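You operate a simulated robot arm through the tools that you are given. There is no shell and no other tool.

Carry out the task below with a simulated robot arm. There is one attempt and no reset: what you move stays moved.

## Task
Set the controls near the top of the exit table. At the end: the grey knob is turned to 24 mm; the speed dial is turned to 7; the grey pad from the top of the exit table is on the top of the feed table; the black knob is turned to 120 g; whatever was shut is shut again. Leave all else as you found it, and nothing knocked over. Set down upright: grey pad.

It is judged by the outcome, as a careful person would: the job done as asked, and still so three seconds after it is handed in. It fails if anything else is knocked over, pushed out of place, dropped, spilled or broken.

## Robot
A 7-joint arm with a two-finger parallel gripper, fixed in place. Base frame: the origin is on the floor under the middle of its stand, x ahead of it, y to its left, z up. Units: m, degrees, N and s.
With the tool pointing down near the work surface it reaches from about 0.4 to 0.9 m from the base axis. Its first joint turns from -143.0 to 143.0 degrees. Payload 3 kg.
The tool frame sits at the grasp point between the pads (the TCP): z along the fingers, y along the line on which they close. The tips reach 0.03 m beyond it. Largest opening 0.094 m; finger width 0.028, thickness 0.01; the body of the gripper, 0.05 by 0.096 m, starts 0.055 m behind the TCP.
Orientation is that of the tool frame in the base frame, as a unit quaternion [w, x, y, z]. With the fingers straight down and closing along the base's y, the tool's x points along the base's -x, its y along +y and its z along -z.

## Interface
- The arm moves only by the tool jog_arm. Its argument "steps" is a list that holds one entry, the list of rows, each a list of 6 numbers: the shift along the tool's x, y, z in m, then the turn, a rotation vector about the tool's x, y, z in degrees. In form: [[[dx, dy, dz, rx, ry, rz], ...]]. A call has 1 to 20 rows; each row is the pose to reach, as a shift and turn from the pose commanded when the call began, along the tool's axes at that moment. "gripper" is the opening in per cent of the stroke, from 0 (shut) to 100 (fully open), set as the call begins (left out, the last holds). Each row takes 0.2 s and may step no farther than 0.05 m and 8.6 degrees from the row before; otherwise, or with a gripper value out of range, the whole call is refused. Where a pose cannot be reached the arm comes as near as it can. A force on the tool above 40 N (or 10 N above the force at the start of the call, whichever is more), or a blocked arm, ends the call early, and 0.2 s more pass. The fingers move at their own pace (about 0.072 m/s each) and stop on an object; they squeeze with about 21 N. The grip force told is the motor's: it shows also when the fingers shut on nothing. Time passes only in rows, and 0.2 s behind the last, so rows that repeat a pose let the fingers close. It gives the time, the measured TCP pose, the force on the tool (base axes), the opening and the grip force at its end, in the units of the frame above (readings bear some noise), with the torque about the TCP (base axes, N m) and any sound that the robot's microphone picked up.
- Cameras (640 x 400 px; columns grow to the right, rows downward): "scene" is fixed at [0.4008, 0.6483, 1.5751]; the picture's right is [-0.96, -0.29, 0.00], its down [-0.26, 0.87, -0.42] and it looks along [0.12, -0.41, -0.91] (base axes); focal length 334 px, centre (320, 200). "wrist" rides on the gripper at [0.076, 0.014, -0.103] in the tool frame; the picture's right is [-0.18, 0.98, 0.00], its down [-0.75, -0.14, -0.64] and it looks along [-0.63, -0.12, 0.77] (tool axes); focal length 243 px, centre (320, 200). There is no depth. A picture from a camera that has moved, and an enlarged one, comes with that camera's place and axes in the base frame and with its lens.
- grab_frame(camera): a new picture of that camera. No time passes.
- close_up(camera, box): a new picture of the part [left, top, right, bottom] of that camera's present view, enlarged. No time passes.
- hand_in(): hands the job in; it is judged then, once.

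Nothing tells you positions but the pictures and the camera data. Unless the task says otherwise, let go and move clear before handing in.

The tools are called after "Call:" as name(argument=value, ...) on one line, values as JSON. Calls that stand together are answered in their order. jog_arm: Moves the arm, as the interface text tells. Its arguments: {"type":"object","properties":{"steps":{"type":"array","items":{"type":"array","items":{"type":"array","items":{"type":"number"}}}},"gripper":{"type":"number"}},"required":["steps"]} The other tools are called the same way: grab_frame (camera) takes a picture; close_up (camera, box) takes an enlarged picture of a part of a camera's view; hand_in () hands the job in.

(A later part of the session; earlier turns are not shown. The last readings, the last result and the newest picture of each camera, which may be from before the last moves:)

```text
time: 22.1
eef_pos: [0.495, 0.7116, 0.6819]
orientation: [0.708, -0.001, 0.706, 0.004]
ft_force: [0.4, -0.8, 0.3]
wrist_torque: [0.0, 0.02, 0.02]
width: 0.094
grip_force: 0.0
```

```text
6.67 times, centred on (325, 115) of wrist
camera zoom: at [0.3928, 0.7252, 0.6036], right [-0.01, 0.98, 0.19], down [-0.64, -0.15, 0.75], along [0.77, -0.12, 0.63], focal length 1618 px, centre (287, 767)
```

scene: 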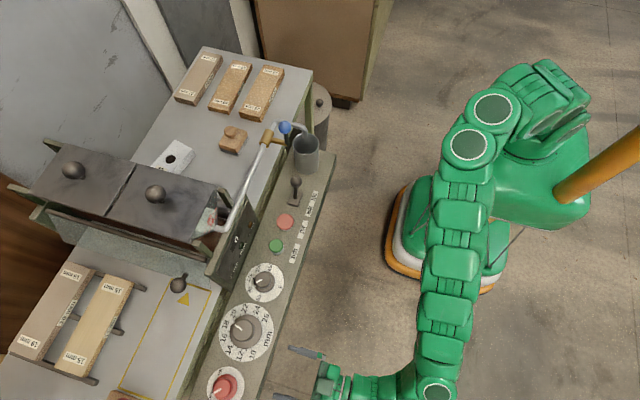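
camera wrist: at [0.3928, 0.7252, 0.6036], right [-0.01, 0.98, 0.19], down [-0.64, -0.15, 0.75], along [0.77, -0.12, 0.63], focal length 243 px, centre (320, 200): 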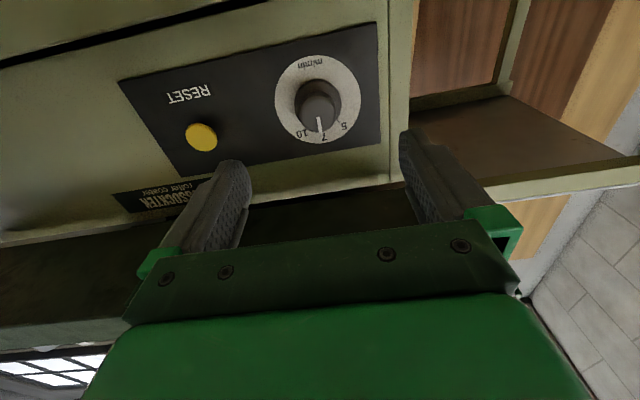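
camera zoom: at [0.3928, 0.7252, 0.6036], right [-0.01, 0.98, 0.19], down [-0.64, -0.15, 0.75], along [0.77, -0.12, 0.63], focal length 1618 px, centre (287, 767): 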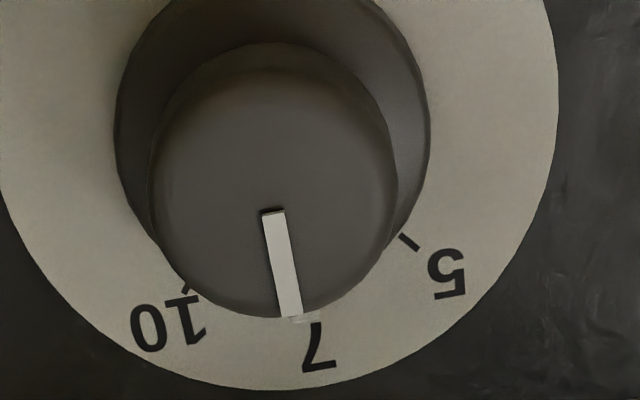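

The pointer lines up with 7, so the speed dial is done. Now I'll retreat and bring the gripper back to pointing down, then over the top panel for the mm and g knobs.

Call:
jog_arm(steps=[[[0.0, 0, -0.04, 0, 0, 0], [0.0, 0, -0.08, 0, 7, 0], [-0.01, 0, -0.12, 0, 14, 0], [-0.03, 0, -0.135, 0, 21, 0], [-0.05, 0, -0.14, 0, 28, 0], [-0.08, 0, -0.14, 0, 35, 0], [-0.12, 0, -0.14, 0, 42, 0], [-0.165, 0, -0.14, 0, 50, 0], [-0.21, 0, -0.14, 0, 58, 0], [-0.255, 0, -0.14, 0, 66, 0], [-0.3, 0, -0.14, 0, 74, 0], [-0.345, 0, -0.13, 0, 82, 0], [-0.385, 0, -0.11, 0, 90, 0], [-0.385, 0, -0.11, 0, 90, 0]]])

Call:
grab_frame(camera="wrist")

Call:
grab_frame(camera="scene")

```text
time: 25.1
eef_pos: [0.3813, 0.7119, 1.0692]
orientation: [0.001, -0.003, 1.0, 0.004]
ft_force: [0.4, 0.1, -0.7]
wrist_torque: [0.0, -0.01, 0.0]
width: 0.094
grip_force: 0.1
```

```text
taken
camera wrist: at [0.3044, 0.7233, 1.1694], right [0.18, 0.98, 0.01], down [0.75, -0.14, 0.64], along [0.63, -0.11, -0.77], focal length 243 px, centre (320, 200)
```

wrist: 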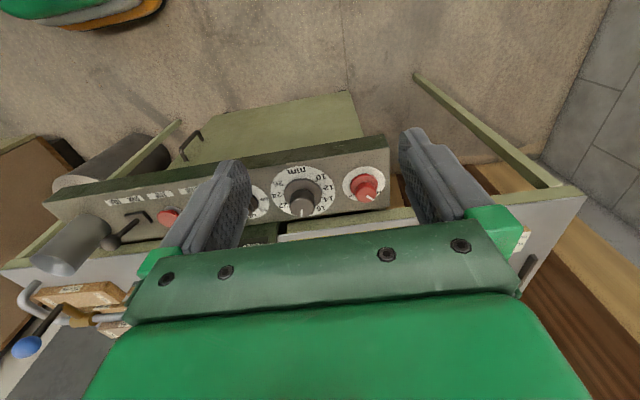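

```text
taken
```

scene: 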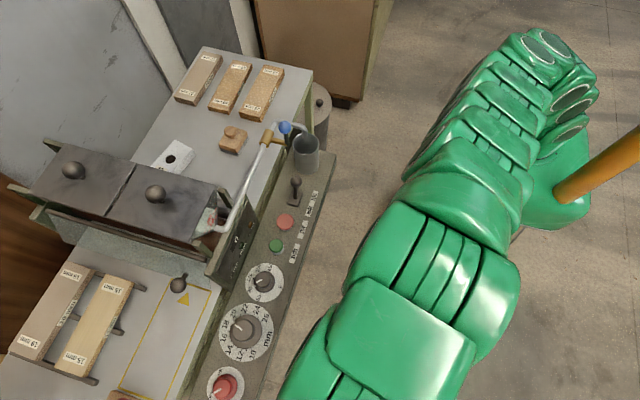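

Call:
jog_arm(steps=[[[-0.03, -0.02, 0.005, 0, 0, 0], [-0.06, -0.04, 0.01, 0, 0, 0], [-0.09, -0.057, 0.02, 0, 0, 0], [-0.09, -0.057, 0.02, 0, 0, 0]]])

Call:
grab_frame(camera="wrist")

Call:
close_up(camera="wrist", box=[200, 60, 440, 220])

```text
time: 26.1
eef_pos: [0.4726, 0.6541, 1.0468]
orientation: [0.002, -0.003, 1.0, 0.002]
ft_force: [-0.2, -0.6, 0.5]
wrist_torque: [0.02, 0.0, 0.0]
width: 0.094
grip_force: 0.1
```

```text
taken
camera wrist: at [0.3957, 0.6665, 1.1482], right [0.18, 0.98, 0.01], down [0.75, -0.14, 0.64], along [0.64, -0.11, -0.76], focal length 243 px, centre (320, 200)
```

wrist: 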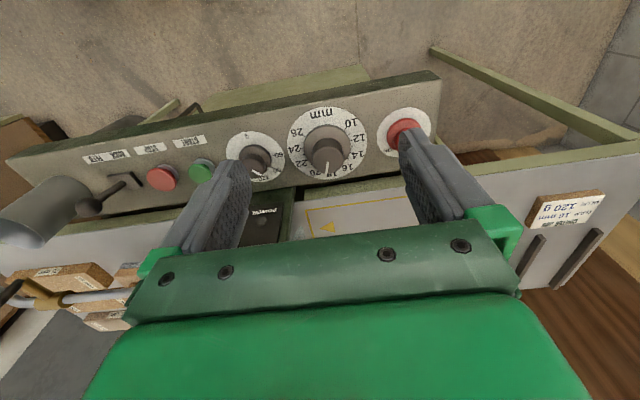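

```text
2.50 times, centred on (320, 140) of wrist
camera zoom: at [0.3957, 0.6665, 1.1482], right [0.18, 0.98, 0.01], down [0.75, -0.14, 0.64], along [0.64, -0.11, -0.76], focal length 606 px, centre (320, 350)
```

zoom: 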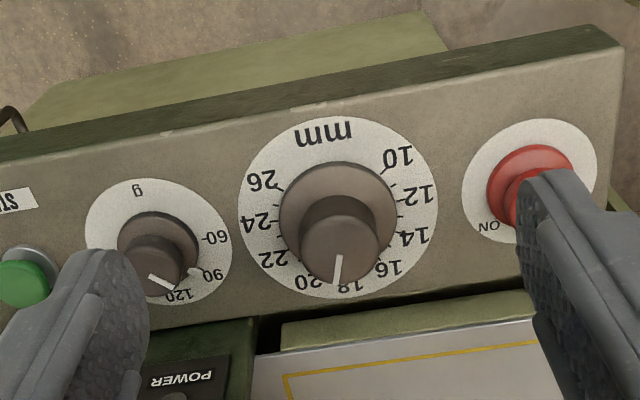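

I'll zoom in at high magnification on the two knobs to get precise measurements.

Call:
close_up(camera="wrist", box=[280, 95, 380, 190])

Call:
close_up(camera="wrist", box=[210, 120, 300, 190])

Call:
close_up(camera="wrist", box=[520, 180, 620, 240])

```text
4.21 times, centred on (330, 142) of wrist
camera zoom: at [0.3957, 0.6665, 1.1482], right [0.18, 0.98, 0.01], down [0.75, -0.14, 0.64], along [0.64, -0.11, -0.76], focal length 1022 px, centre (278, 442)
```

zoom: 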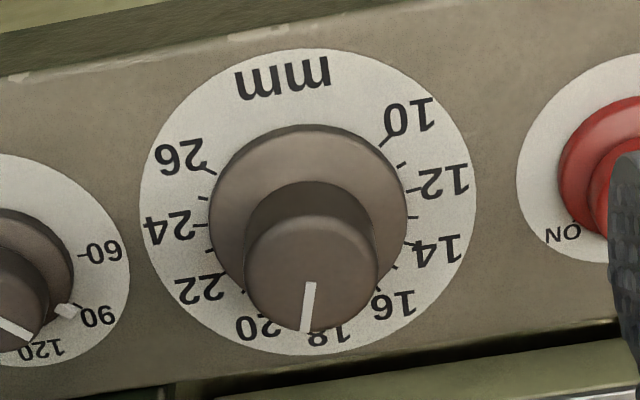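

```text
5.71 times, centred on (255, 155) of wrist
camera zoom: at [0.3957, 0.6665, 1.1482], right [0.18, 0.98, 0.01], down [0.75, -0.14, 0.64], along [0.64, -0.11, -0.76], focal length 1386 px, centre (691, 457)
```

zoom: 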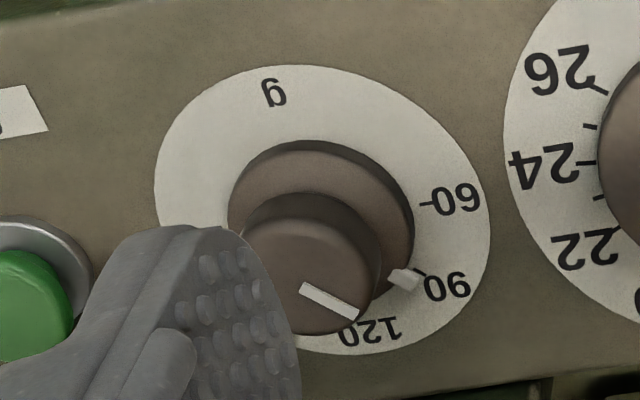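

```text
6.40 times, centred on (570, 210) of wrist
camera zoom: at [0.3957, 0.6665, 1.1482], right [0.18, 0.98, 0.01], down [0.75, -0.14, 0.64], along [0.64, -0.11, -0.76], focal length 1553 px, centre (-1280, 136)
```

zoom: 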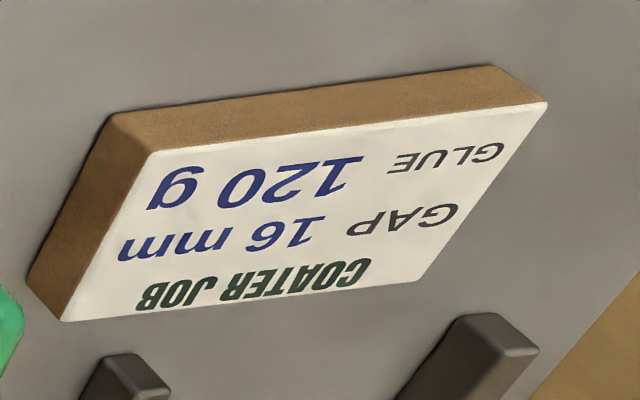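

The job card says 16 mm, but the task asks for 24 mm, so I'll follow the task. I'm moving the camera forward for a second view of the two knobs to triangulate them.

Call:
jog_arm(steps=[[[-0.04, 0, 0, 0, 0, 0], [-0.08, 0, 0, 0, 0, 0], [-0.12, 0, 0, 0, 0, 0], [-0.13, 0, 0, 0, 0, 0], [-0.13, 0, 0, 0, 0, 0]]])

Call:
grab_frame(camera="wrist")

Call:
close_up(camera="wrist", box=[220, 0, 380, 100])

```text
time: 27.3
eef_pos: [0.567, 0.6308, 1.0317]
orientation: [0.002, -0.003, 1.0, 0.003]
ft_force: [0.7, -0.2, -0.3]
wrist_torque: [0.03, -0.01, 0.03]
width: 0.094
grip_force: 0.0
out of reach, approached as far as the arm can: row 3, 4, 5
```

```text
taken
camera wrist: at [0.4905, 0.6444, 1.1332], right [0.18, 0.98, 0.01], down [0.75, -0.14, 0.64], along [0.63, -0.11, -0.76], focal length 243 px, centre (320, 200)
```

wrist: 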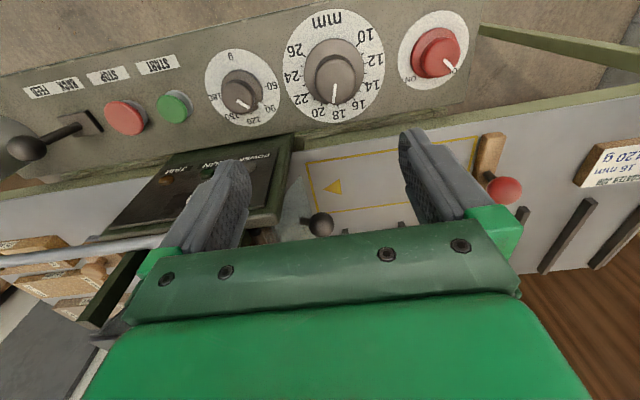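

```text
4.00 times, centred on (300, 50) of wrist
camera zoom: at [0.4905, 0.6444, 1.1332], right [0.18, 0.98, 0.01], down [0.75, -0.14, 0.64], along [0.63, -0.11, -0.76], focal length 970 px, centre (400, 800)
```

zoom: 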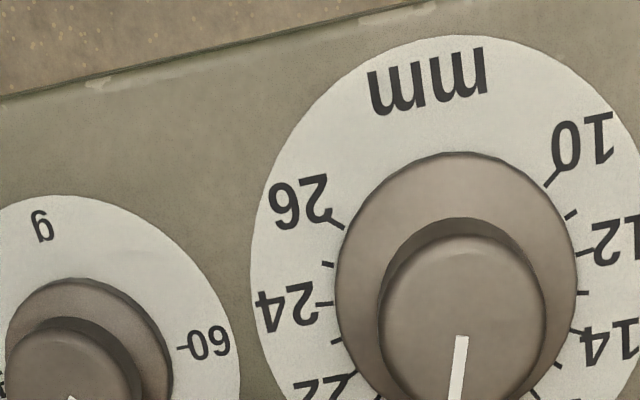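

I'll take another zoom to pin down the cap's centre and the pointer on both knobs from this view.

Call:
close_up(camera="wrist", box=[275, 20, 395, 140])

Call:
close_up(camera="wrist", box=[195, 40, 290, 135])

```text
3.33 times, centred on (335, 80) of wrist
camera zoom: at [0.4905, 0.6444, 1.1332], right [0.18, 0.98, 0.01], down [0.75, -0.14, 0.64], along [0.63, -0.11, -0.76], focal length 809 px, centre (270, 600)
```

zoom: 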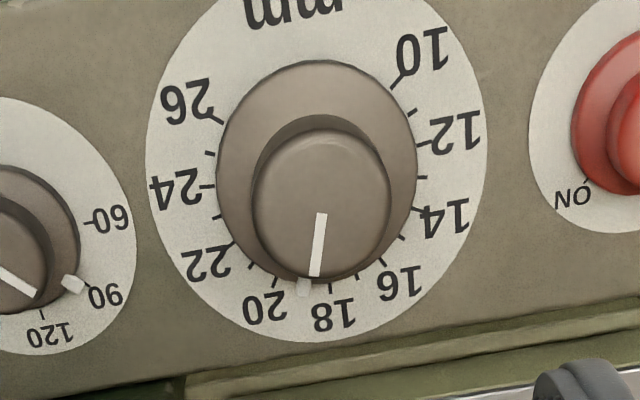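

```text
4.21 times, centred on (242, 88) of wrist
camera zoom: at [0.4905, 0.6444, 1.1332], right [0.18, 0.98, 0.01], down [0.75, -0.14, 0.64], along [0.63, -0.11, -0.76], focal length 1022 px, centre (646, 674)
```

zoom: 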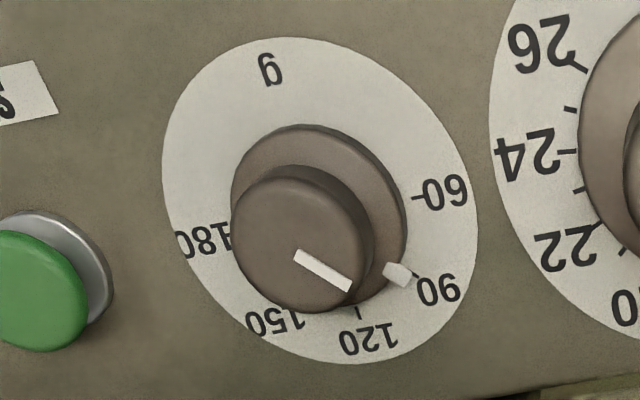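

I now have both knobs: the grey cap centre is at about (0.558, 0.649), top z≈0.875, reading about 19; the black cap is at (0.558, 0.545), top z≈0.866, reading 90. For the grey knob I need about 83° clockwise, so I'll pre-rotate −41.5°, then descend over it with the gripper part open.

Call:
jog_arm(steps=[[[0.003, 0.006, 0.02, 0, 0, -8], [0.006, 0.012, 0.04, 0, 0, -16], [0.009, 0.018, 0.06, 0, 0, -24], [0.009, 0.018, 0.08, 0, 0, -32], [0.009, 0.018, 0.095, 0, 0, -40], [0.009, 0.018, 0.1, 0, 0, -41.5], [0.009, 0.018, 0.1, 0, 0, -41.5]]], gripper=85)

Call:
grab_frame(camera="wrist")

Call:
grab_frame(camera="scene")

```text
time: 28.9
eef_pos: [0.5584, 0.6506, 0.9314]
orientation: [0.003, -0.357, 0.934, 0.002]
ft_force: [-0.5, -0.5, -0.6]
wrist_torque: [0.0, 0.0, 0.03]
width: 0.0799
grip_force: 0.1
```

```text
taken
camera wrist: at [0.4917, 0.6092, 1.0317], right [-0.52, 0.85, 0.0], down [0.65, 0.39, 0.65], along [0.55, 0.34, -0.76], focal length 243 px, centre (320, 200)
```

wrist: 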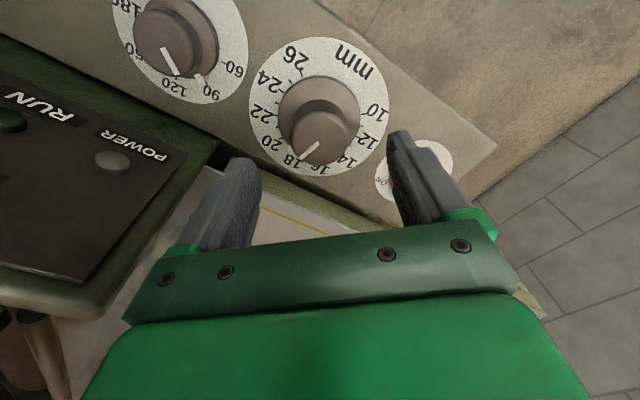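

```text
taken
```

scene: 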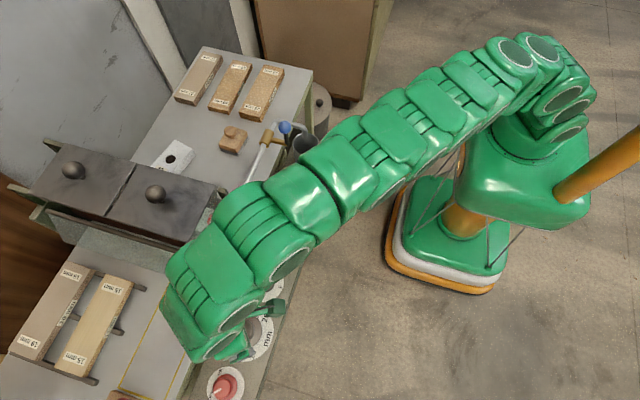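

Call:
close_up(camera="wrist", box=[260, 80, 380, 200])

```text
3.33 times, centred on (320, 140) of wrist
camera zoom: at [0.4917, 0.6092, 1.0317], right [-0.52, 0.85, 0.0], down [0.65, 0.39, 0.65], along [0.55, 0.34, -0.76], focal length 809 px, centre (320, 400)
```

zoom: 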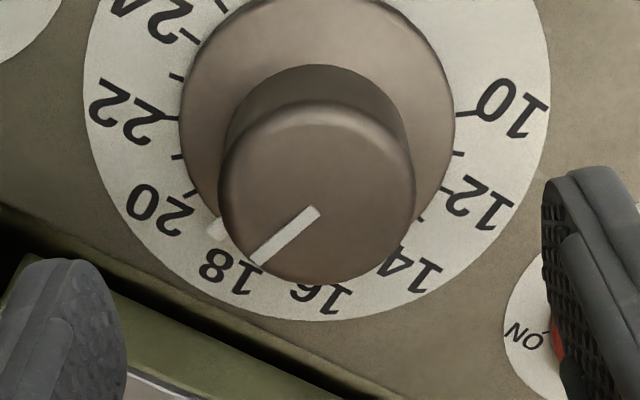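

Alignment over the grey knob is within about 1 mm. I'll descend to z≈0.891 and grip the cap.

Call:
jog_arm(steps=[[[-0.0005, -0.0005, 0.015, 0, 0, 0], [-0.0005, -0.0005, 0.03, 0, 0, 0], [-0.0005, -0.0005, 0.039, 0, 0, 0], [-0.0005, -0.0005, 0.039, 0, 0, 0]]], gripper=85)

Call:
jog_arm(steps=[[[0, 0, 0, 0, 0, 0], [0, 0, 0, 0, 0, 0], [0, 0, 0, 0, 0, 0], [0, 0, 0, 0, 0, 0]]], gripper=15)

Call:
grab_frame(camera="wrist")

```text
time: 29.9
eef_pos: [0.5585, 0.652, 0.8911]
orientation: [0.003, -0.357, 0.934, 0.002]
ft_force: [0.5, 0.8, -0.3]
wrist_torque: [0.0, -0.01, 0.0]
width: 0.0801
grip_force: 0.0
```

```text
time: 30.9
eef_pos: [0.5593, 0.6505, 0.8917]
orientation: [0.003, -0.356, 0.934, 0.0]
ft_force: [7.1, -10.1, 1.1]
wrist_torque: [-0.32, -0.27, 0.04]
width: 0.0406
grip_force: 44.9
```

```text
taken
camera wrist: at [0.492, 0.6094, 0.9923], right [-0.52, 0.86, 0.0], down [0.65, 0.39, 0.65], along [0.55, 0.34, -0.76], focal length 243 px, centre (320, 200)
```

wrist: 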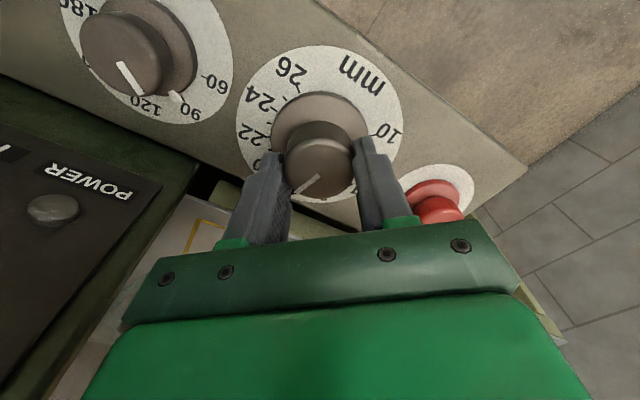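

The cap is gripped (0.0406). I'll nudge 1 mm to relieve the side load and turn the first 42° clockwise slowly.

Call:
jog_arm(steps=[[[0, -0.001, 0, 0, 0, 0], [0, -0.001, 0, 0, 0, 3], [0, -0.001, 0, 0, 0, 6], [0, -0.001, 0, 0, 0, 9], [0, -0.001, 0, 0, 0, 12], [0, -0.001, 0, 0, 0, 15], [0, -0.001, 0, 0, 0, 18], [0, -0.001, 0, 0, 0, 21], [0, -0.001, 0, 0, 0, 24], [0, -0.001, 0, 0, 0, 27], [0, -0.001, 0, 0, 0, 30], [0, -0.001, 0, 0, 0, 33], [0, -0.001, 0, 0, 0, 36], [0, -0.001, 0, 0, 0, 39], [0, -0.001, 0, 0, 0, 42]]])

Call:
grab_frame(camera="wrist")

```text
time: 34.1
eef_pos: [0.5599, 0.6496, 0.8919]
orientation: [0.002, 0.002, 1.0, 0.003]
ft_force: [-12.4, -6.5, 20.2]
wrist_torque: [-0.17, 0.17, 0.0]
width: 0.0407
grip_force: 45.5
```

```text
taken
camera wrist: at [0.4827, 0.6632, 0.9926], right [0.19, 0.98, 0.01], down [0.75, -0.15, 0.64], along [0.63, -0.12, -0.76], focal length 243 px, centre (320, 200)
```

wrist: 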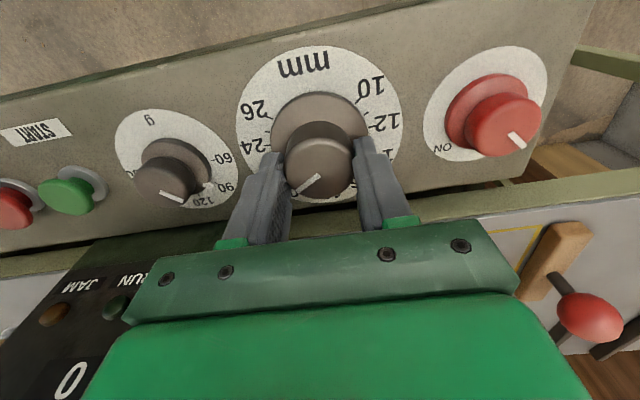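

The first half turned cleanly. Now the remaining ~41°.

Call:
jog_arm(steps=[[[0, 0, -0.0005, 0, 0, 3], [0, 0, -0.0005, 0, 0, 6], [0, 0, -0.0005, 0, 0, 9], [0, 0, -0.0005, 0, 0, 12], [0, 0, -0.0005, 0, 0, 15], [0, 0, -0.0005, 0, 0, 18], [0, 0, -0.0005, 0, 0, 21], [0, 0, -0.0005, 0, 0, 24], [0, 0, -0.0005, 0, 0, 27], [0, 0, -0.0005, 0, 0, 30], [0, 0, -0.0005, 0, 0, 33], [0, 0, -0.0005, 0, 0, 36], [0, 0, -0.0005, 0, 0, 39], [0, 0, -0.0005, 0, 0, 41]]])

Call:
grab_frame(camera="wrist")

```text
time: 35.3
eef_pos: [0.5607, 0.6494, 0.8912]
orientation: [-0.001, 0.133, 0.991, 0.001]
ft_force: [-3.2, -2.5, 9.7]
wrist_torque: [-0.28, -0.02, 0.01]
width: 0.0409
grip_force: 44.8
stopped in row 6: the force on the tool passed its limit at 41 N (the readings are from after the stop); the commanded pose is now the measured one
```

```text
taken
camera wrist: at [0.4896, 0.6825, 0.9927], right [0.44, 0.9, 0.0], down [0.69, -0.34, 0.64], along [0.58, -0.28, -0.77], focal length 243 px, centre (320, 200)
```

wrist: 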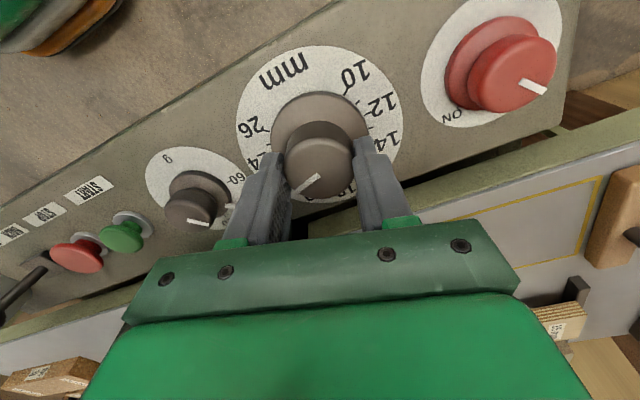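

Call:
jog_arm(steps=[[[0, 0, 0, 0, 0, 3], [0, 0, 0, 0, 0, 6], [0, 0, 0, 0, 0, 9], [0, 0, 0, 0, 0, 12], [0, 0, 0, 0, 0, 15], [0, 0, 0, 0, 0, 18], [0, 0, 0, 0, 0, 21], [0, 0, 0, 0, 0, 24], [0, 0, 0, 0, 0, 26], [0, 0, 0, 0, 0, 26]]])

Call:
grab_frame(camera="wrist")

```text
time: 36.7
eef_pos: [0.5596, 0.6493, 0.8916]
orientation: [0.0, 0.281, 0.96, -0.001]
ft_force: [-2.9, -4.3, 10.0]
wrist_torque: [-0.38, 0.05, 0.0]
width: 0.0408
grip_force: 44.9
stopped in row 6: the force on the tool passed its limit at 41 N (the readings are from after the stop); the commanded pose is now the measured one
```

```text
taken
camera wrist: at [0.5028, 0.7015, 0.9926], right [0.68, 0.73, 0.0], down [0.56, -0.52, 0.64], along [0.47, -0.44, -0.77], focal length 243 px, centre (320, 200)
```

wrist: 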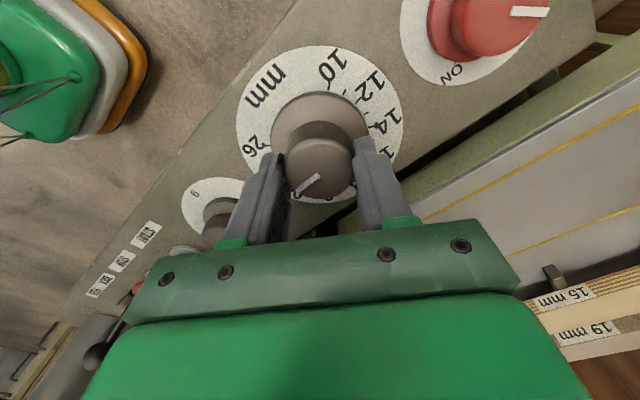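

Call:
jog_arm(steps=[[[0, 0, 0, 0, 0, 2], [0, 0, 0, 0, 0, 4], [0, 0, 0, 0, 0, 6], [0, 0, 0, 0, 0, 8], [0, 0, 0, 0, 0, 8.7], [0, 0, 0, 0, 0, 8.7]]])

Call:
jog_arm(steps=[[[0, 0, 0, 0, 0, 0], [0, 0, 0, 0, 0, 0], [0, 0, -0.03, 0, 0, 0], [0, 0, -0.06, 0, 0, 0], [0, 0, -0.1, 0, 0, -8], [0, 0, -0.12, 0, 0, -16], [0, 0, -0.14, 0, 0, -24], [0, 0, -0.14, 0, 0, -32], [0, 0, -0.14, 0, 0, -40], [0, 0, -0.14, 0, 0, -41.3], [0, 0, -0.14, 0, 0, -41.3]]], gripper=85)

Call:
grab_frame(camera="wrist")

```text
time: 38.1
eef_pos: [0.5591, 0.6492, 0.8914]
orientation: [-0.001, 0.353, 0.936, -0.001]
ft_force: [-21.4, -15.6, 14.2]
wrist_torque: [-0.46, 0.94, 0.06]
width: 0.0408
grip_force: 45.0
```

```text
time: 40.5
eef_pos: [0.5607, 0.6491, 1.0329]
orientation: [0.0, 0.0, 1.0, 0.0]
ft_force: [1.0, 0.2, -0.3]
wrist_torque: [-0.03, 0.01, 0.01]
width: 0.0799
grip_force: 0.1
```

```text
taken
camera wrist: at [0.4834, 0.6627, 1.1325], right [0.18, 0.98, 0.0], down [0.75, -0.14, 0.64], along [0.63, -0.12, -0.77], focal length 243 px, centre (320, 200)
```

wrist: 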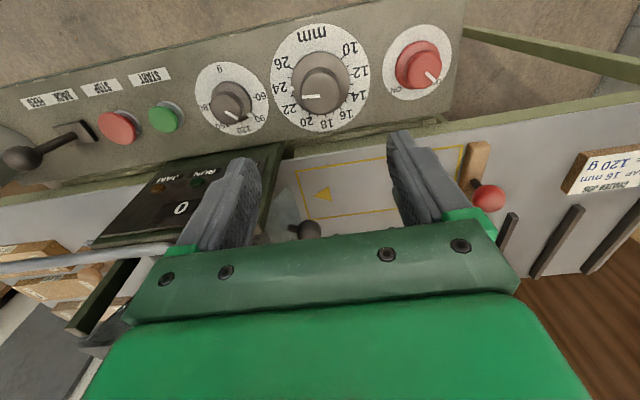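

Call:
close_up(camera="wrist", box=[265, 20, 375, 140])

Call:
close_up(camera="scene", box=[200, 250, 300, 370])

```text
3.33 times, centred on (320, 80) of wrist
camera zoom: at [0.4834, 0.6627, 1.1325], right [0.18, 0.98, 0.0], down [0.75, -0.14, 0.64], along [0.63, -0.12, -0.77], focal length 809 px, centre (320, 600)
```

zoom: 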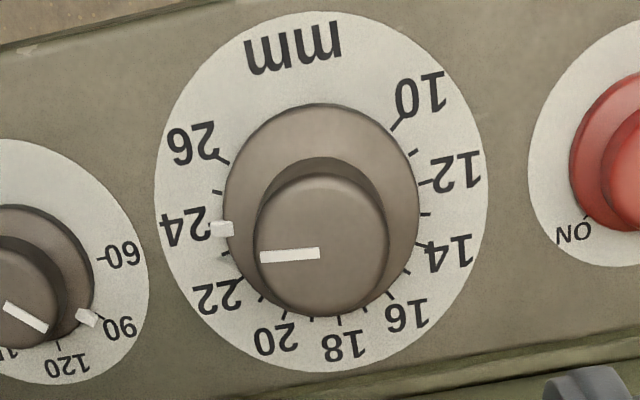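

```text
3.33 times, centred on (250, 310) of scene
camera zoom: at [0.4008, 0.6483, 1.5751], right [-0.96, -0.29, 0.0], down [-0.26, 0.87, -0.42], along [0.12, -0.41, -0.91], focal length 1114 px, centre (553, -167)
```

zoom: 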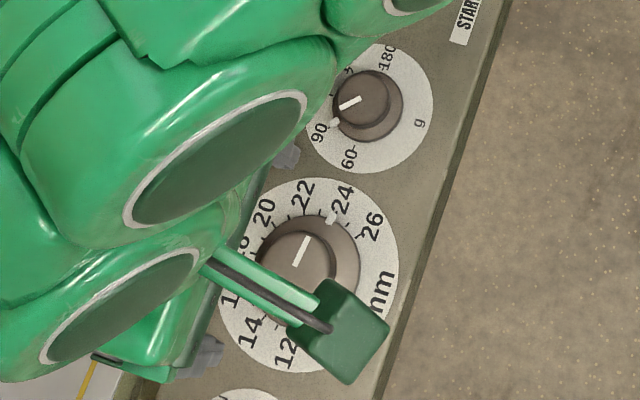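

The grey knob's pointer sits on 24 (computed 96.9° against the 24 tick at about 97°). Next is the black knob: I'll move over it with a −23° pre-rotation.

Call:
jog_arm(steps=[[[0.001, -0.035, 0.0, 0, 0, -6], [0.001, -0.07, 0.0, 0, 0, -12], [0.001, -0.1035, 0.03, 0, 0, -18], [0.001, -0.1035, 0.07, 0, 0, -23], [0.001, -0.1035, 0.108, 0, 0, -23], [0.001, -0.1035, 0.108, 0, 0, -23]]], gripper=75)

Call:
grab_frame(camera="wrist")

Call:
close_up(camera="wrist", box=[260, 80, 380, 200])

```text
time: 41.9
eef_pos: [0.5599, 0.544, 0.9223]
orientation: [0.0, -0.2, 0.98, 0.0]
ft_force: [0.0, -0.3, 1.0]
wrist_torque: [0.01, -0.03, 0.0]
width: 0.0706
grip_force: 0.1
```

```text
taken
camera wrist: at [0.4842, 0.5265, 1.0246], right [-0.22, 0.98, 0.0], down [0.75, 0.17, 0.64], along [0.63, 0.14, -0.77], focal length 243 px, centre (320, 200)
```

wrist: 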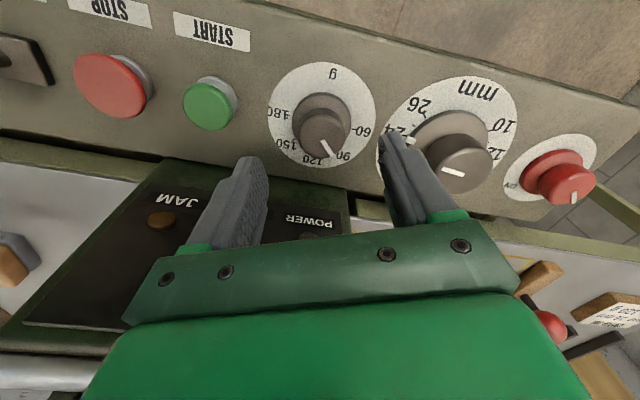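

```text
3.33 times, centred on (320, 140) of wrist
camera zoom: at [0.4842, 0.5265, 1.0246], right [-0.22, 0.98, 0.0], down [0.75, 0.17, 0.64], along [0.63, 0.14, -0.77], focal length 809 px, centre (320, 400)
```

zoom: 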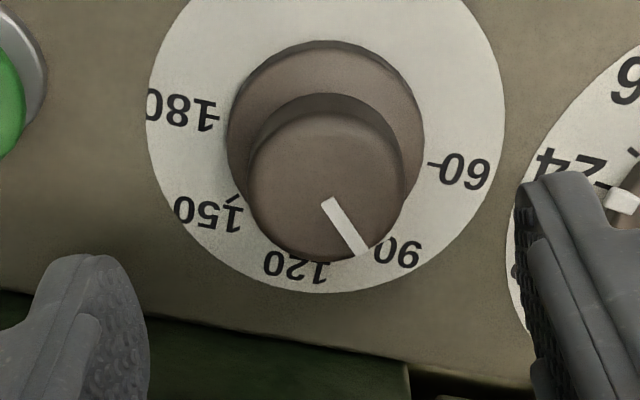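

Call:
jog_arm(steps=[[[0.001, 0.0014, 0.012, 0, 0, 0], [0.001, 0.0014, 0.026, 0, 0, 0], [0.001, 0.0014, 0.037, 0, 0, 0], [0.001, 0.0014, 0.037, 0, 0, 0]]], gripper=75)

Call:
jog_arm(steps=[[[0, 0, 0, 0, 0, 0], [0, 0, 0, 0, 0, 0], [0, 0, 0, 0, 0, 0], [0, 0, 0, 0, 0, 0]]], gripper=10)

Call:
grab_frame(camera="wrist")

```text
time: 42.9
eef_pos: [0.557, 0.5464, 0.8861]
orientation: [0.0, -0.2, 0.98, 0.0]
ft_force: [0.0, -0.6, -1.3]
wrist_torque: [0.0, 0.02, 0.0]
width: 0.0701
grip_force: 0.1
```

```text
time: 43.9
eef_pos: [0.558, 0.545, 0.8872]
orientation: [-0.001, -0.199, 0.98, -0.001]
ft_force: [8.5, -18.3, 4.0]
wrist_torque: [-0.68, -0.17, 0.0]
width: 0.0331
grip_force: 44.8
```

```text
taken
camera wrist: at [0.4824, 0.5278, 0.9873], right [-0.21, 0.98, 0.0], down [0.75, 0.17, 0.64], along [0.63, 0.14, -0.77], focal length 243 px, centre (320, 200)
```

wrist: 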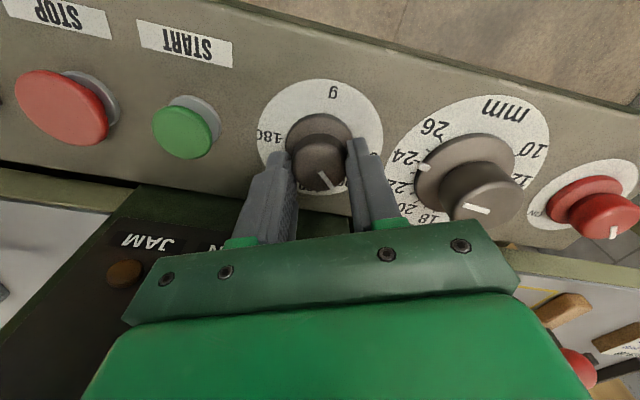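

The black cap is gripped (0.0331). I'll relieve the side load, then turn 46° clockwise.

Call:
jog_arm(steps=[[[0, -0.0015, 0, 0, 0, 0], [0, -0.0015, 0, 0, 0, 3], [0, -0.0015, 0, 0, 0, 6], [0, -0.0015, 0, 0, 0, 9], [0, -0.0015, 0, 0, 0, 12], [0, -0.0015, 0, 0, 0, 15], [0, -0.0015, 0, 0, 0, 18], [0, -0.0015, 0, 0, 0, 21], [0, -0.0015, 0, 0, 0, 24], [0, -0.0015, 0, 0, 0, 27], [0, -0.0015, 0, 0, 0, 30], [0, -0.0015, 0, 0, 0, 33], [0, -0.0015, 0, 0, 0, 36], [0, -0.0015, 0, 0, 0, 39], [0, -0.0015, 0, 0, 0, 42], [0, -0.0015, 0, 0, 0, 45], [0, -0.0015, 0, 0, 0, 46], [0, -0.0015, 0, 0, 0, 46]]])

Call:
grab_frame(camera="wrist")

```text
time: 47.7
eef_pos: [0.5584, 0.5451, 0.8861]
orientation: [0.001, 0.199, 0.98, 0.0]
ft_force: [13.2, -30.7, 3.1]
wrist_torque: [-1.1, -0.76, 0.04]
width: 0.0334
grip_force: 44.7
```

```text
taken
camera wrist: at [0.4935, 0.5872, 0.9872], right [0.55, 0.83, 0.0], down [0.64, -0.42, 0.64], along [0.53, -0.36, -0.77], focal length 243 px, centre (320, 200)
```

wrist: 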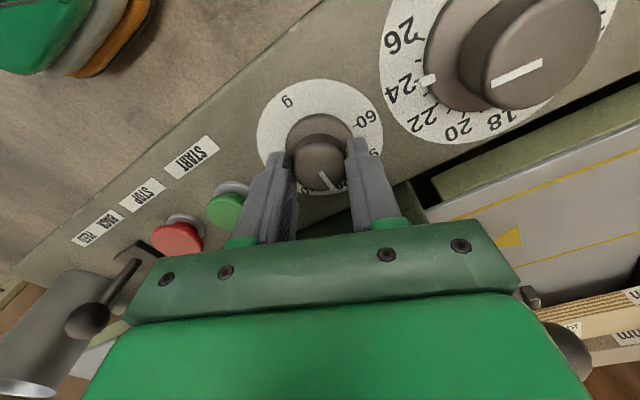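

Call:
jog_arm(steps=[[[0, 0, 0, 0, 0, 0], [0, 0, 0, 0, 0, 0], [0, 0, -0.03, 0, 0, 0], [0, 0, -0.06, 0, 0, 0], [0, 0, -0.1, 0, 0, -8], [0, 0, -0.14, 0, 0, -16], [0, 0, -0.15, 0, 0, -23], [0, 0, -0.15, 0, 0, -23]]], gripper=85)

Call:
grab_frame(camera="wrist")

Call:
close_up(camera="wrist", box=[260, 20, 380, 140])

```text
time: 49.5
eef_pos: [0.5597, 0.5449, 1.0359]
orientation: [0.0, -0.001, 1.0, -0.002]
ft_force: [-0.2, 0.7, 0.7]
wrist_torque: [-0.02, 0.01, 0.01]
width: 0.0799
grip_force: 0.1
```

```text
taken
camera wrist: at [0.4838, 0.5586, 1.1367], right [0.18, 0.98, 0.0], down [0.75, -0.14, 0.64], along [0.63, -0.12, -0.77], focal length 243 px, centre (320, 200)
```

wrist: 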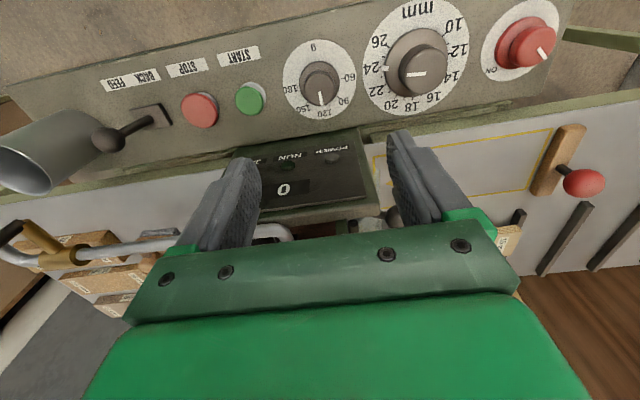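

```text
3.33 times, centred on (320, 80) of wrist
camera zoom: at [0.4838, 0.5586, 1.1367], right [0.18, 0.98, 0.0], down [0.75, -0.14, 0.64], along [0.63, -0.12, -0.77], focal length 809 px, centre (320, 600)
```

zoom: 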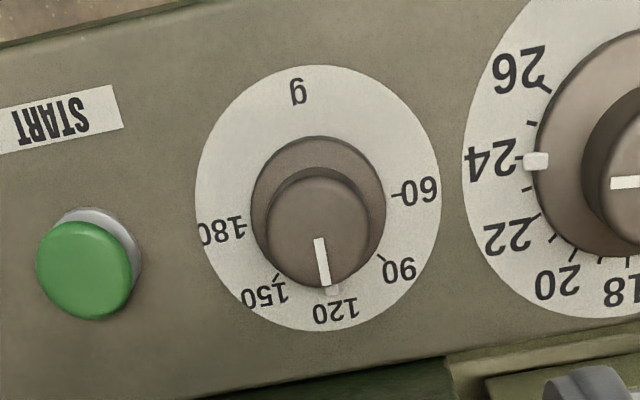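

The black knob is on 120 g, so all three controls are set. Next is the wooden-topped grey pad on the exit table, at about (0.75, 0.24, top ≈0.884). The glue pipe runs along y at x≈0.63, z≈1.0, with the blue valve ball at about (0.59, 0.28, 1.03), so I'll go around it high and on the robot side.

Call:
jog_arm(steps=[[[0.015, -0.025, -0.03, 0, 0, 0], [0.03, -0.05, -0.06, 0, 0, 0], [0.045, -0.075, -0.09, 0, 0, 0], [0.06, -0.1, -0.115, 0, 0, 0], [0.065, -0.145, -0.125, 0, 0, 0], [0.07, -0.19, -0.135, 0, 0, 0], [0.075, -0.235, -0.14, 0, 0, 0], [0.075, -0.28, -0.14, 0, 0, 0], [0.07, -0.32, -0.14, 0, 0, 0], [0.03, -0.345, -0.14, 0, 0, 0], [-0.015, -0.345, -0.13, 0, 0, 0], [-0.06, -0.335, -0.11, 0, 0, 0], [-0.095, -0.325, -0.09, 0, 0, 0], [-0.095, -0.325, -0.09, 0, 0, 0]]], gripper=100)

Call:
grab_frame(camera="wrist")

Call:
grab_frame(camera="scene")

```text
refused: row 12 steps farther than a row can; nothing moved
```

```text
taken
camera wrist: at [0.4838, 0.5586, 1.1367], right [0.18, 0.98, 0.0], down [0.75, -0.14, 0.64], along [0.63, -0.12, -0.77], focal length 243 px, centre (320, 200)
```

wrist: 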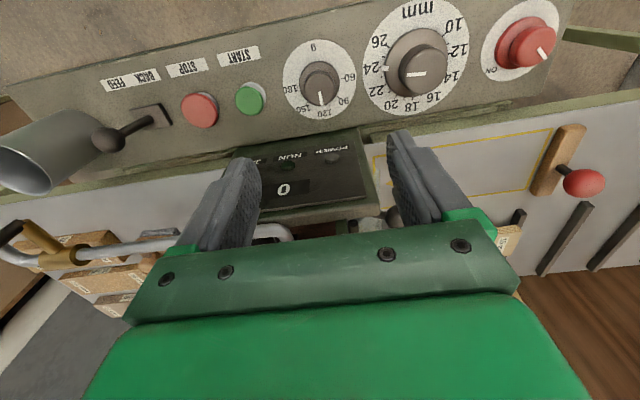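

```text
taken
```

scene: 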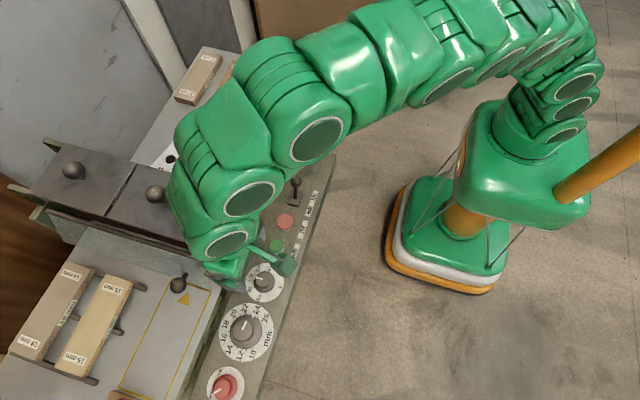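

Call:
jog_arm(steps=[[[0.015, -0.025, -0.03, 0, 0, 0], [0.03, -0.05, -0.06, 0, 0, 0], [0.045, -0.075, -0.09, 0, 0, 0], [0.06, -0.1, -0.115, 0, 0, 0], [0.065, -0.145, -0.125, 0, 0, 0], [0.07, -0.19, -0.135, 0, 0, 0], [0.075, -0.235, -0.14, 0, 0, 0], [0.075, -0.28, -0.14, 0, 0, 0], [0.07, -0.32, -0.14, 0, 0, 0], [0.03, -0.345, -0.14, 0, 0, 0], [-0.01, -0.345, -0.13, 0, 0, 0], [-0.05, -0.335, -0.115, 0, 0, 0], [-0.09, -0.325, -0.095, 0, 0, 0], [-0.09, -0.325, -0.095, 0, 0, 0]]], gripper=100)

Call:
grab_frame(camera="wrist")

Call:
grab_frame(camera="scene")

```text
time: 52.5
eef_pos: [0.6478, 0.2201, 1.1278]
orientation: [0.0, 0.0, 1.0, 0.0]
ft_force: [0.3, 0.4, -0.2]
wrist_torque: [0.03, -0.01, 0.03]
width: 0.0938
grip_force: 0.0
```

```text
taken
camera wrist: at [0.5712, 0.232, 1.2303], right [0.18, 0.98, 0.0], down [0.75, -0.14, 0.64], along [0.63, -0.12, -0.77], focal length 243 px, centre (320, 200)
```

wrist: 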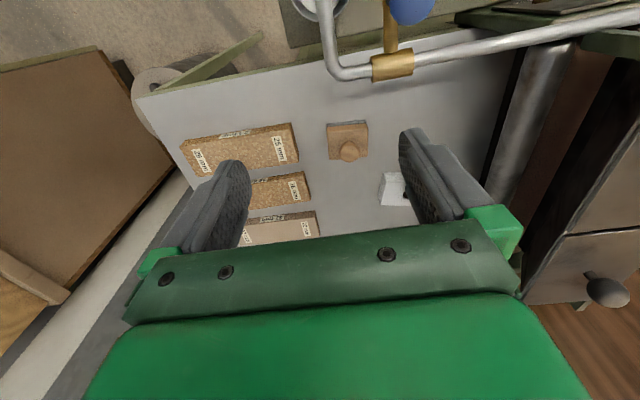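

```text
taken
```

scene: 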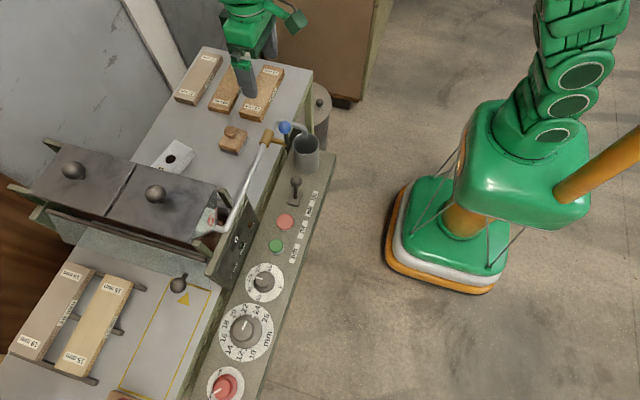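

Call:
close_up(camera="wrist", box=[310, 110, 390, 170])

Call:
close_up(camera="scene", box=[210, 115, 260, 165])

Call:
close_up(camera="wrist", box=[300, 0, 500, 110])

```text
6.67 times, centred on (350, 140) of wrist
camera zoom: at [0.5712, 0.232, 1.2303], right [0.18, 0.98, 0.0], down [0.75, -0.14, 0.64], along [0.63, -0.12, -0.77], focal length 1618 px, centre (120, 600)
```

zoom: 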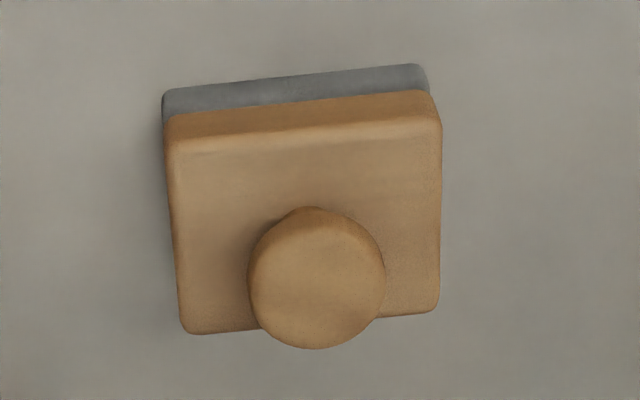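

```text
8.00 times, centred on (235, 140) of scene
camera zoom: at [0.4008, 0.6483, 1.5751], right [-0.96, -0.29, 0.0], down [-0.26, 0.87, -0.42], along [0.12, -0.41, -0.91], focal length 2674 px, centre (1000, 680)
```

zoom: 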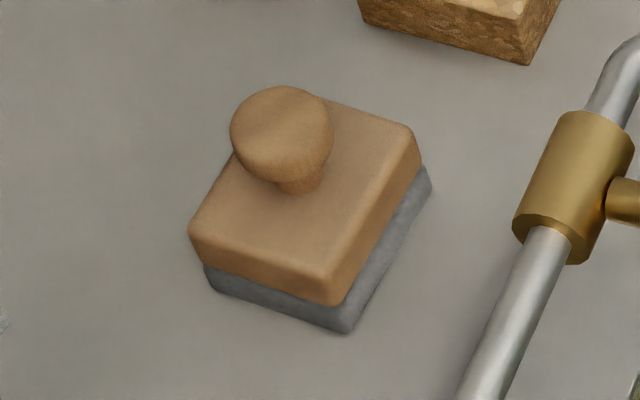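

```text
3.20 times, centred on (400, 55) of wrist
camera zoom: at [0.5712, 0.232, 1.2303], right [0.18, 0.98, 0.0], down [0.75, -0.14, 0.64], along [0.63, -0.12, -0.77], focal length 776 px, centre (64, 664)
```

zoom: 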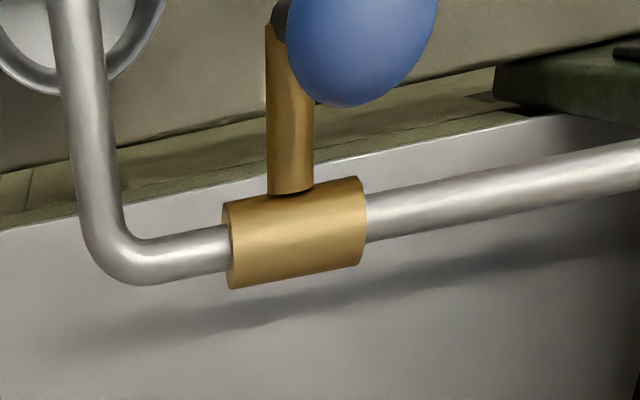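

The pad is a wooden block (~0.06 × 0.05 m, yaw about −5.5°, top z≈0.885) with a grey base and a round knob, on a table at z≈0.858. The wrist camera body would be close to the pipe with the normal yaw, so I'll turn the tool so the camera faces −y and take the block by its x-faces. First the yaw.

Call:
jog_arm(steps=[[[-0.005, 0, 0, 0, 0, -8], [-0.01, 0, 0, 0, 0, -16], [-0.015, 0, 0, 0, 0, -24], [-0.02, 0, 0, 0, 0, -32], [-0.025, 0, 0, 0, 0, -40], [-0.03, 0, 0.005, 0, 0, -48], [-0.035, 0, 0.01, 0, 0, -56], [-0.04, 0, 0.015, 0, 0, -64], [-0.045, 0, 0.02, 0, 0, -72], [-0.05, 0, 0.025, 0, 0, -80], [-0.05, 0, 0.03, 0, 0, -84.5], [-0.05, 0, 0.03, 0, 0, -84.5]]])

Call:
grab_frame(camera="wrist")

Call:
grab_frame(camera="scene")

```text
time: 55.1
eef_pos: [0.6978, 0.2208, 1.101]
orientation: [0.0, -0.673, 0.74, 0.0]
ft_force: [0.5, -1.2, 0.1]
wrist_torque: [-0.03, -0.01, -0.02]
width: 0.094
grip_force: 0.1
```

```text
taken
camera wrist: at [0.6767, 0.1456, 1.202], right [-0.96, 0.28, 0.0], down [0.21, 0.74, 0.64], along [0.18, 0.62, -0.77], focal length 243 px, centre (320, 200)
```

wrist: 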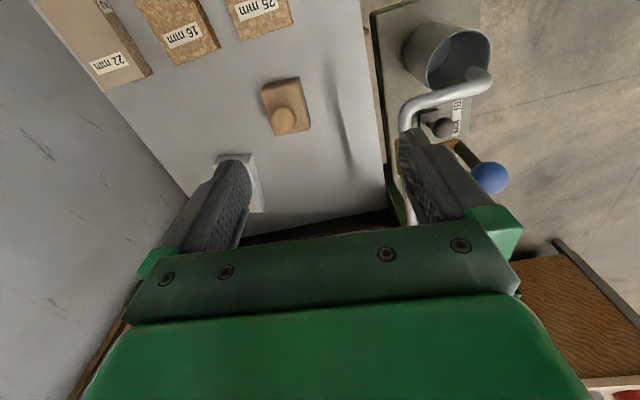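

```text
taken
```

scene: 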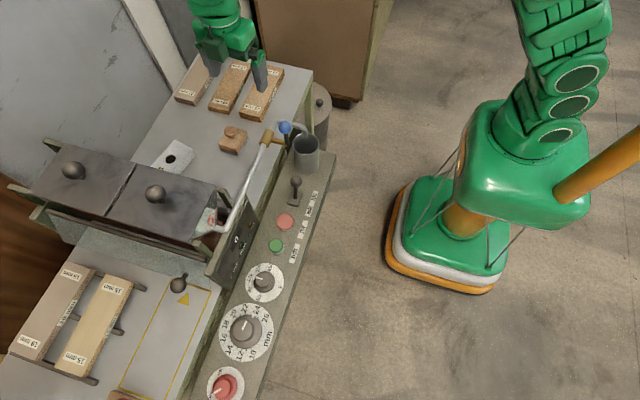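

Call:
close_up(camera="wrist", box=[245, 65, 335, 145])

Call:
close_up(camera="wrist", box=[380, 0, 520, 230])

```text
5.00 times, centred on (290, 105) of wrist
camera zoom: at [0.6767, 0.1456, 1.202], right [-0.96, 0.28, 0.0], down [0.21, 0.74, 0.64], along [0.18, 0.62, -0.77], focal length 1213 px, centre (470, 675)
```

zoom: 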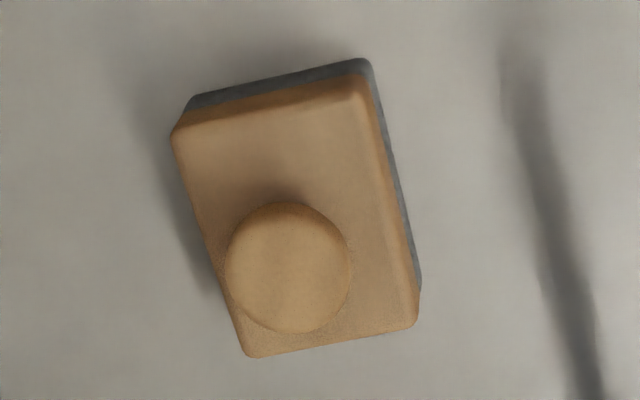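

```text
1.74 times, centred on (450, 115) of wrist
camera zoom: at [0.6767, 0.1456, 1.202], right [-0.96, 0.28, 0.0], down [0.21, 0.74, 0.64], along [0.18, 0.62, -0.77], focal length 422 px, centre (94, 348)
```

zoom: 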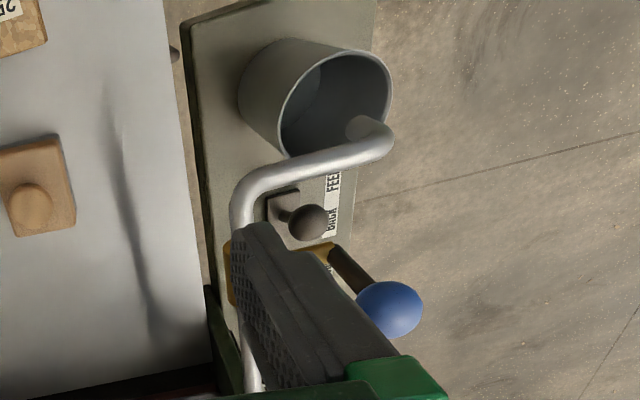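

The pad's pose is confirmed: centre ≈ (0.750, 0.2435), yaw ≈ −5°. I'll tilt the tool 30° about its closing axis (needed to reach the feed table later) and move above the pad.

Call:
jog_arm(steps=[[[-0.003, -0.01, 0.01, 0, -6, 0], [-0.006, -0.02, 0.025, 0, -12, 0], [-0.009, -0.03, 0.04, 0, -18, 0], [-0.012, -0.04, 0.06, 0, -24, 0], [-0.0149, -0.0498, 0.081, 0, -30, 0], [-0.0149, -0.0498, 0.081, 0, -30, 0]]], gripper=100)

Call:
grab_frame(camera="wrist")

Call:
grab_frame(camera="scene")

```text
time: 56.5
eef_pos: [0.7494, 0.2305, 1.0184]
orientation: [0.191, -0.65, 0.715, 0.175]
ft_force: [-0.4, 0.6, 0.2]
wrist_torque: [-0.01, 0.05, -0.01]
width: 0.0939
grip_force: 0.1
```

```text
taken
camera wrist: at [0.7242, 0.1141, 1.0678], right [-0.96, 0.25, 0.09], down [0.17, 0.32, 0.93], along [0.21, 0.91, -0.35], focal length 243 px, centre (320, 200)
```

wrist: 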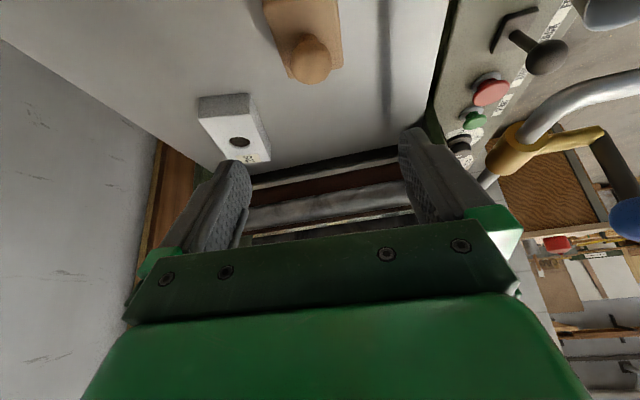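

```text
taken
```

scene: 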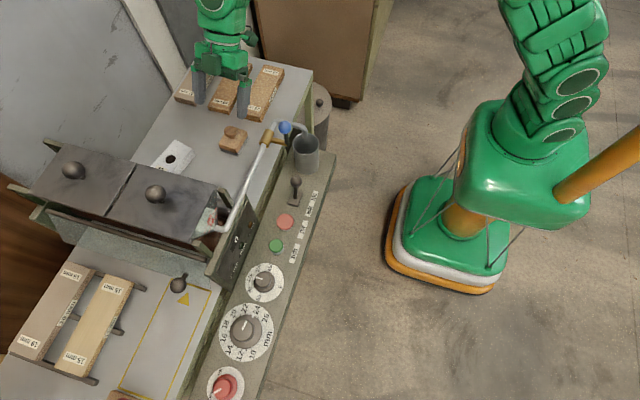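

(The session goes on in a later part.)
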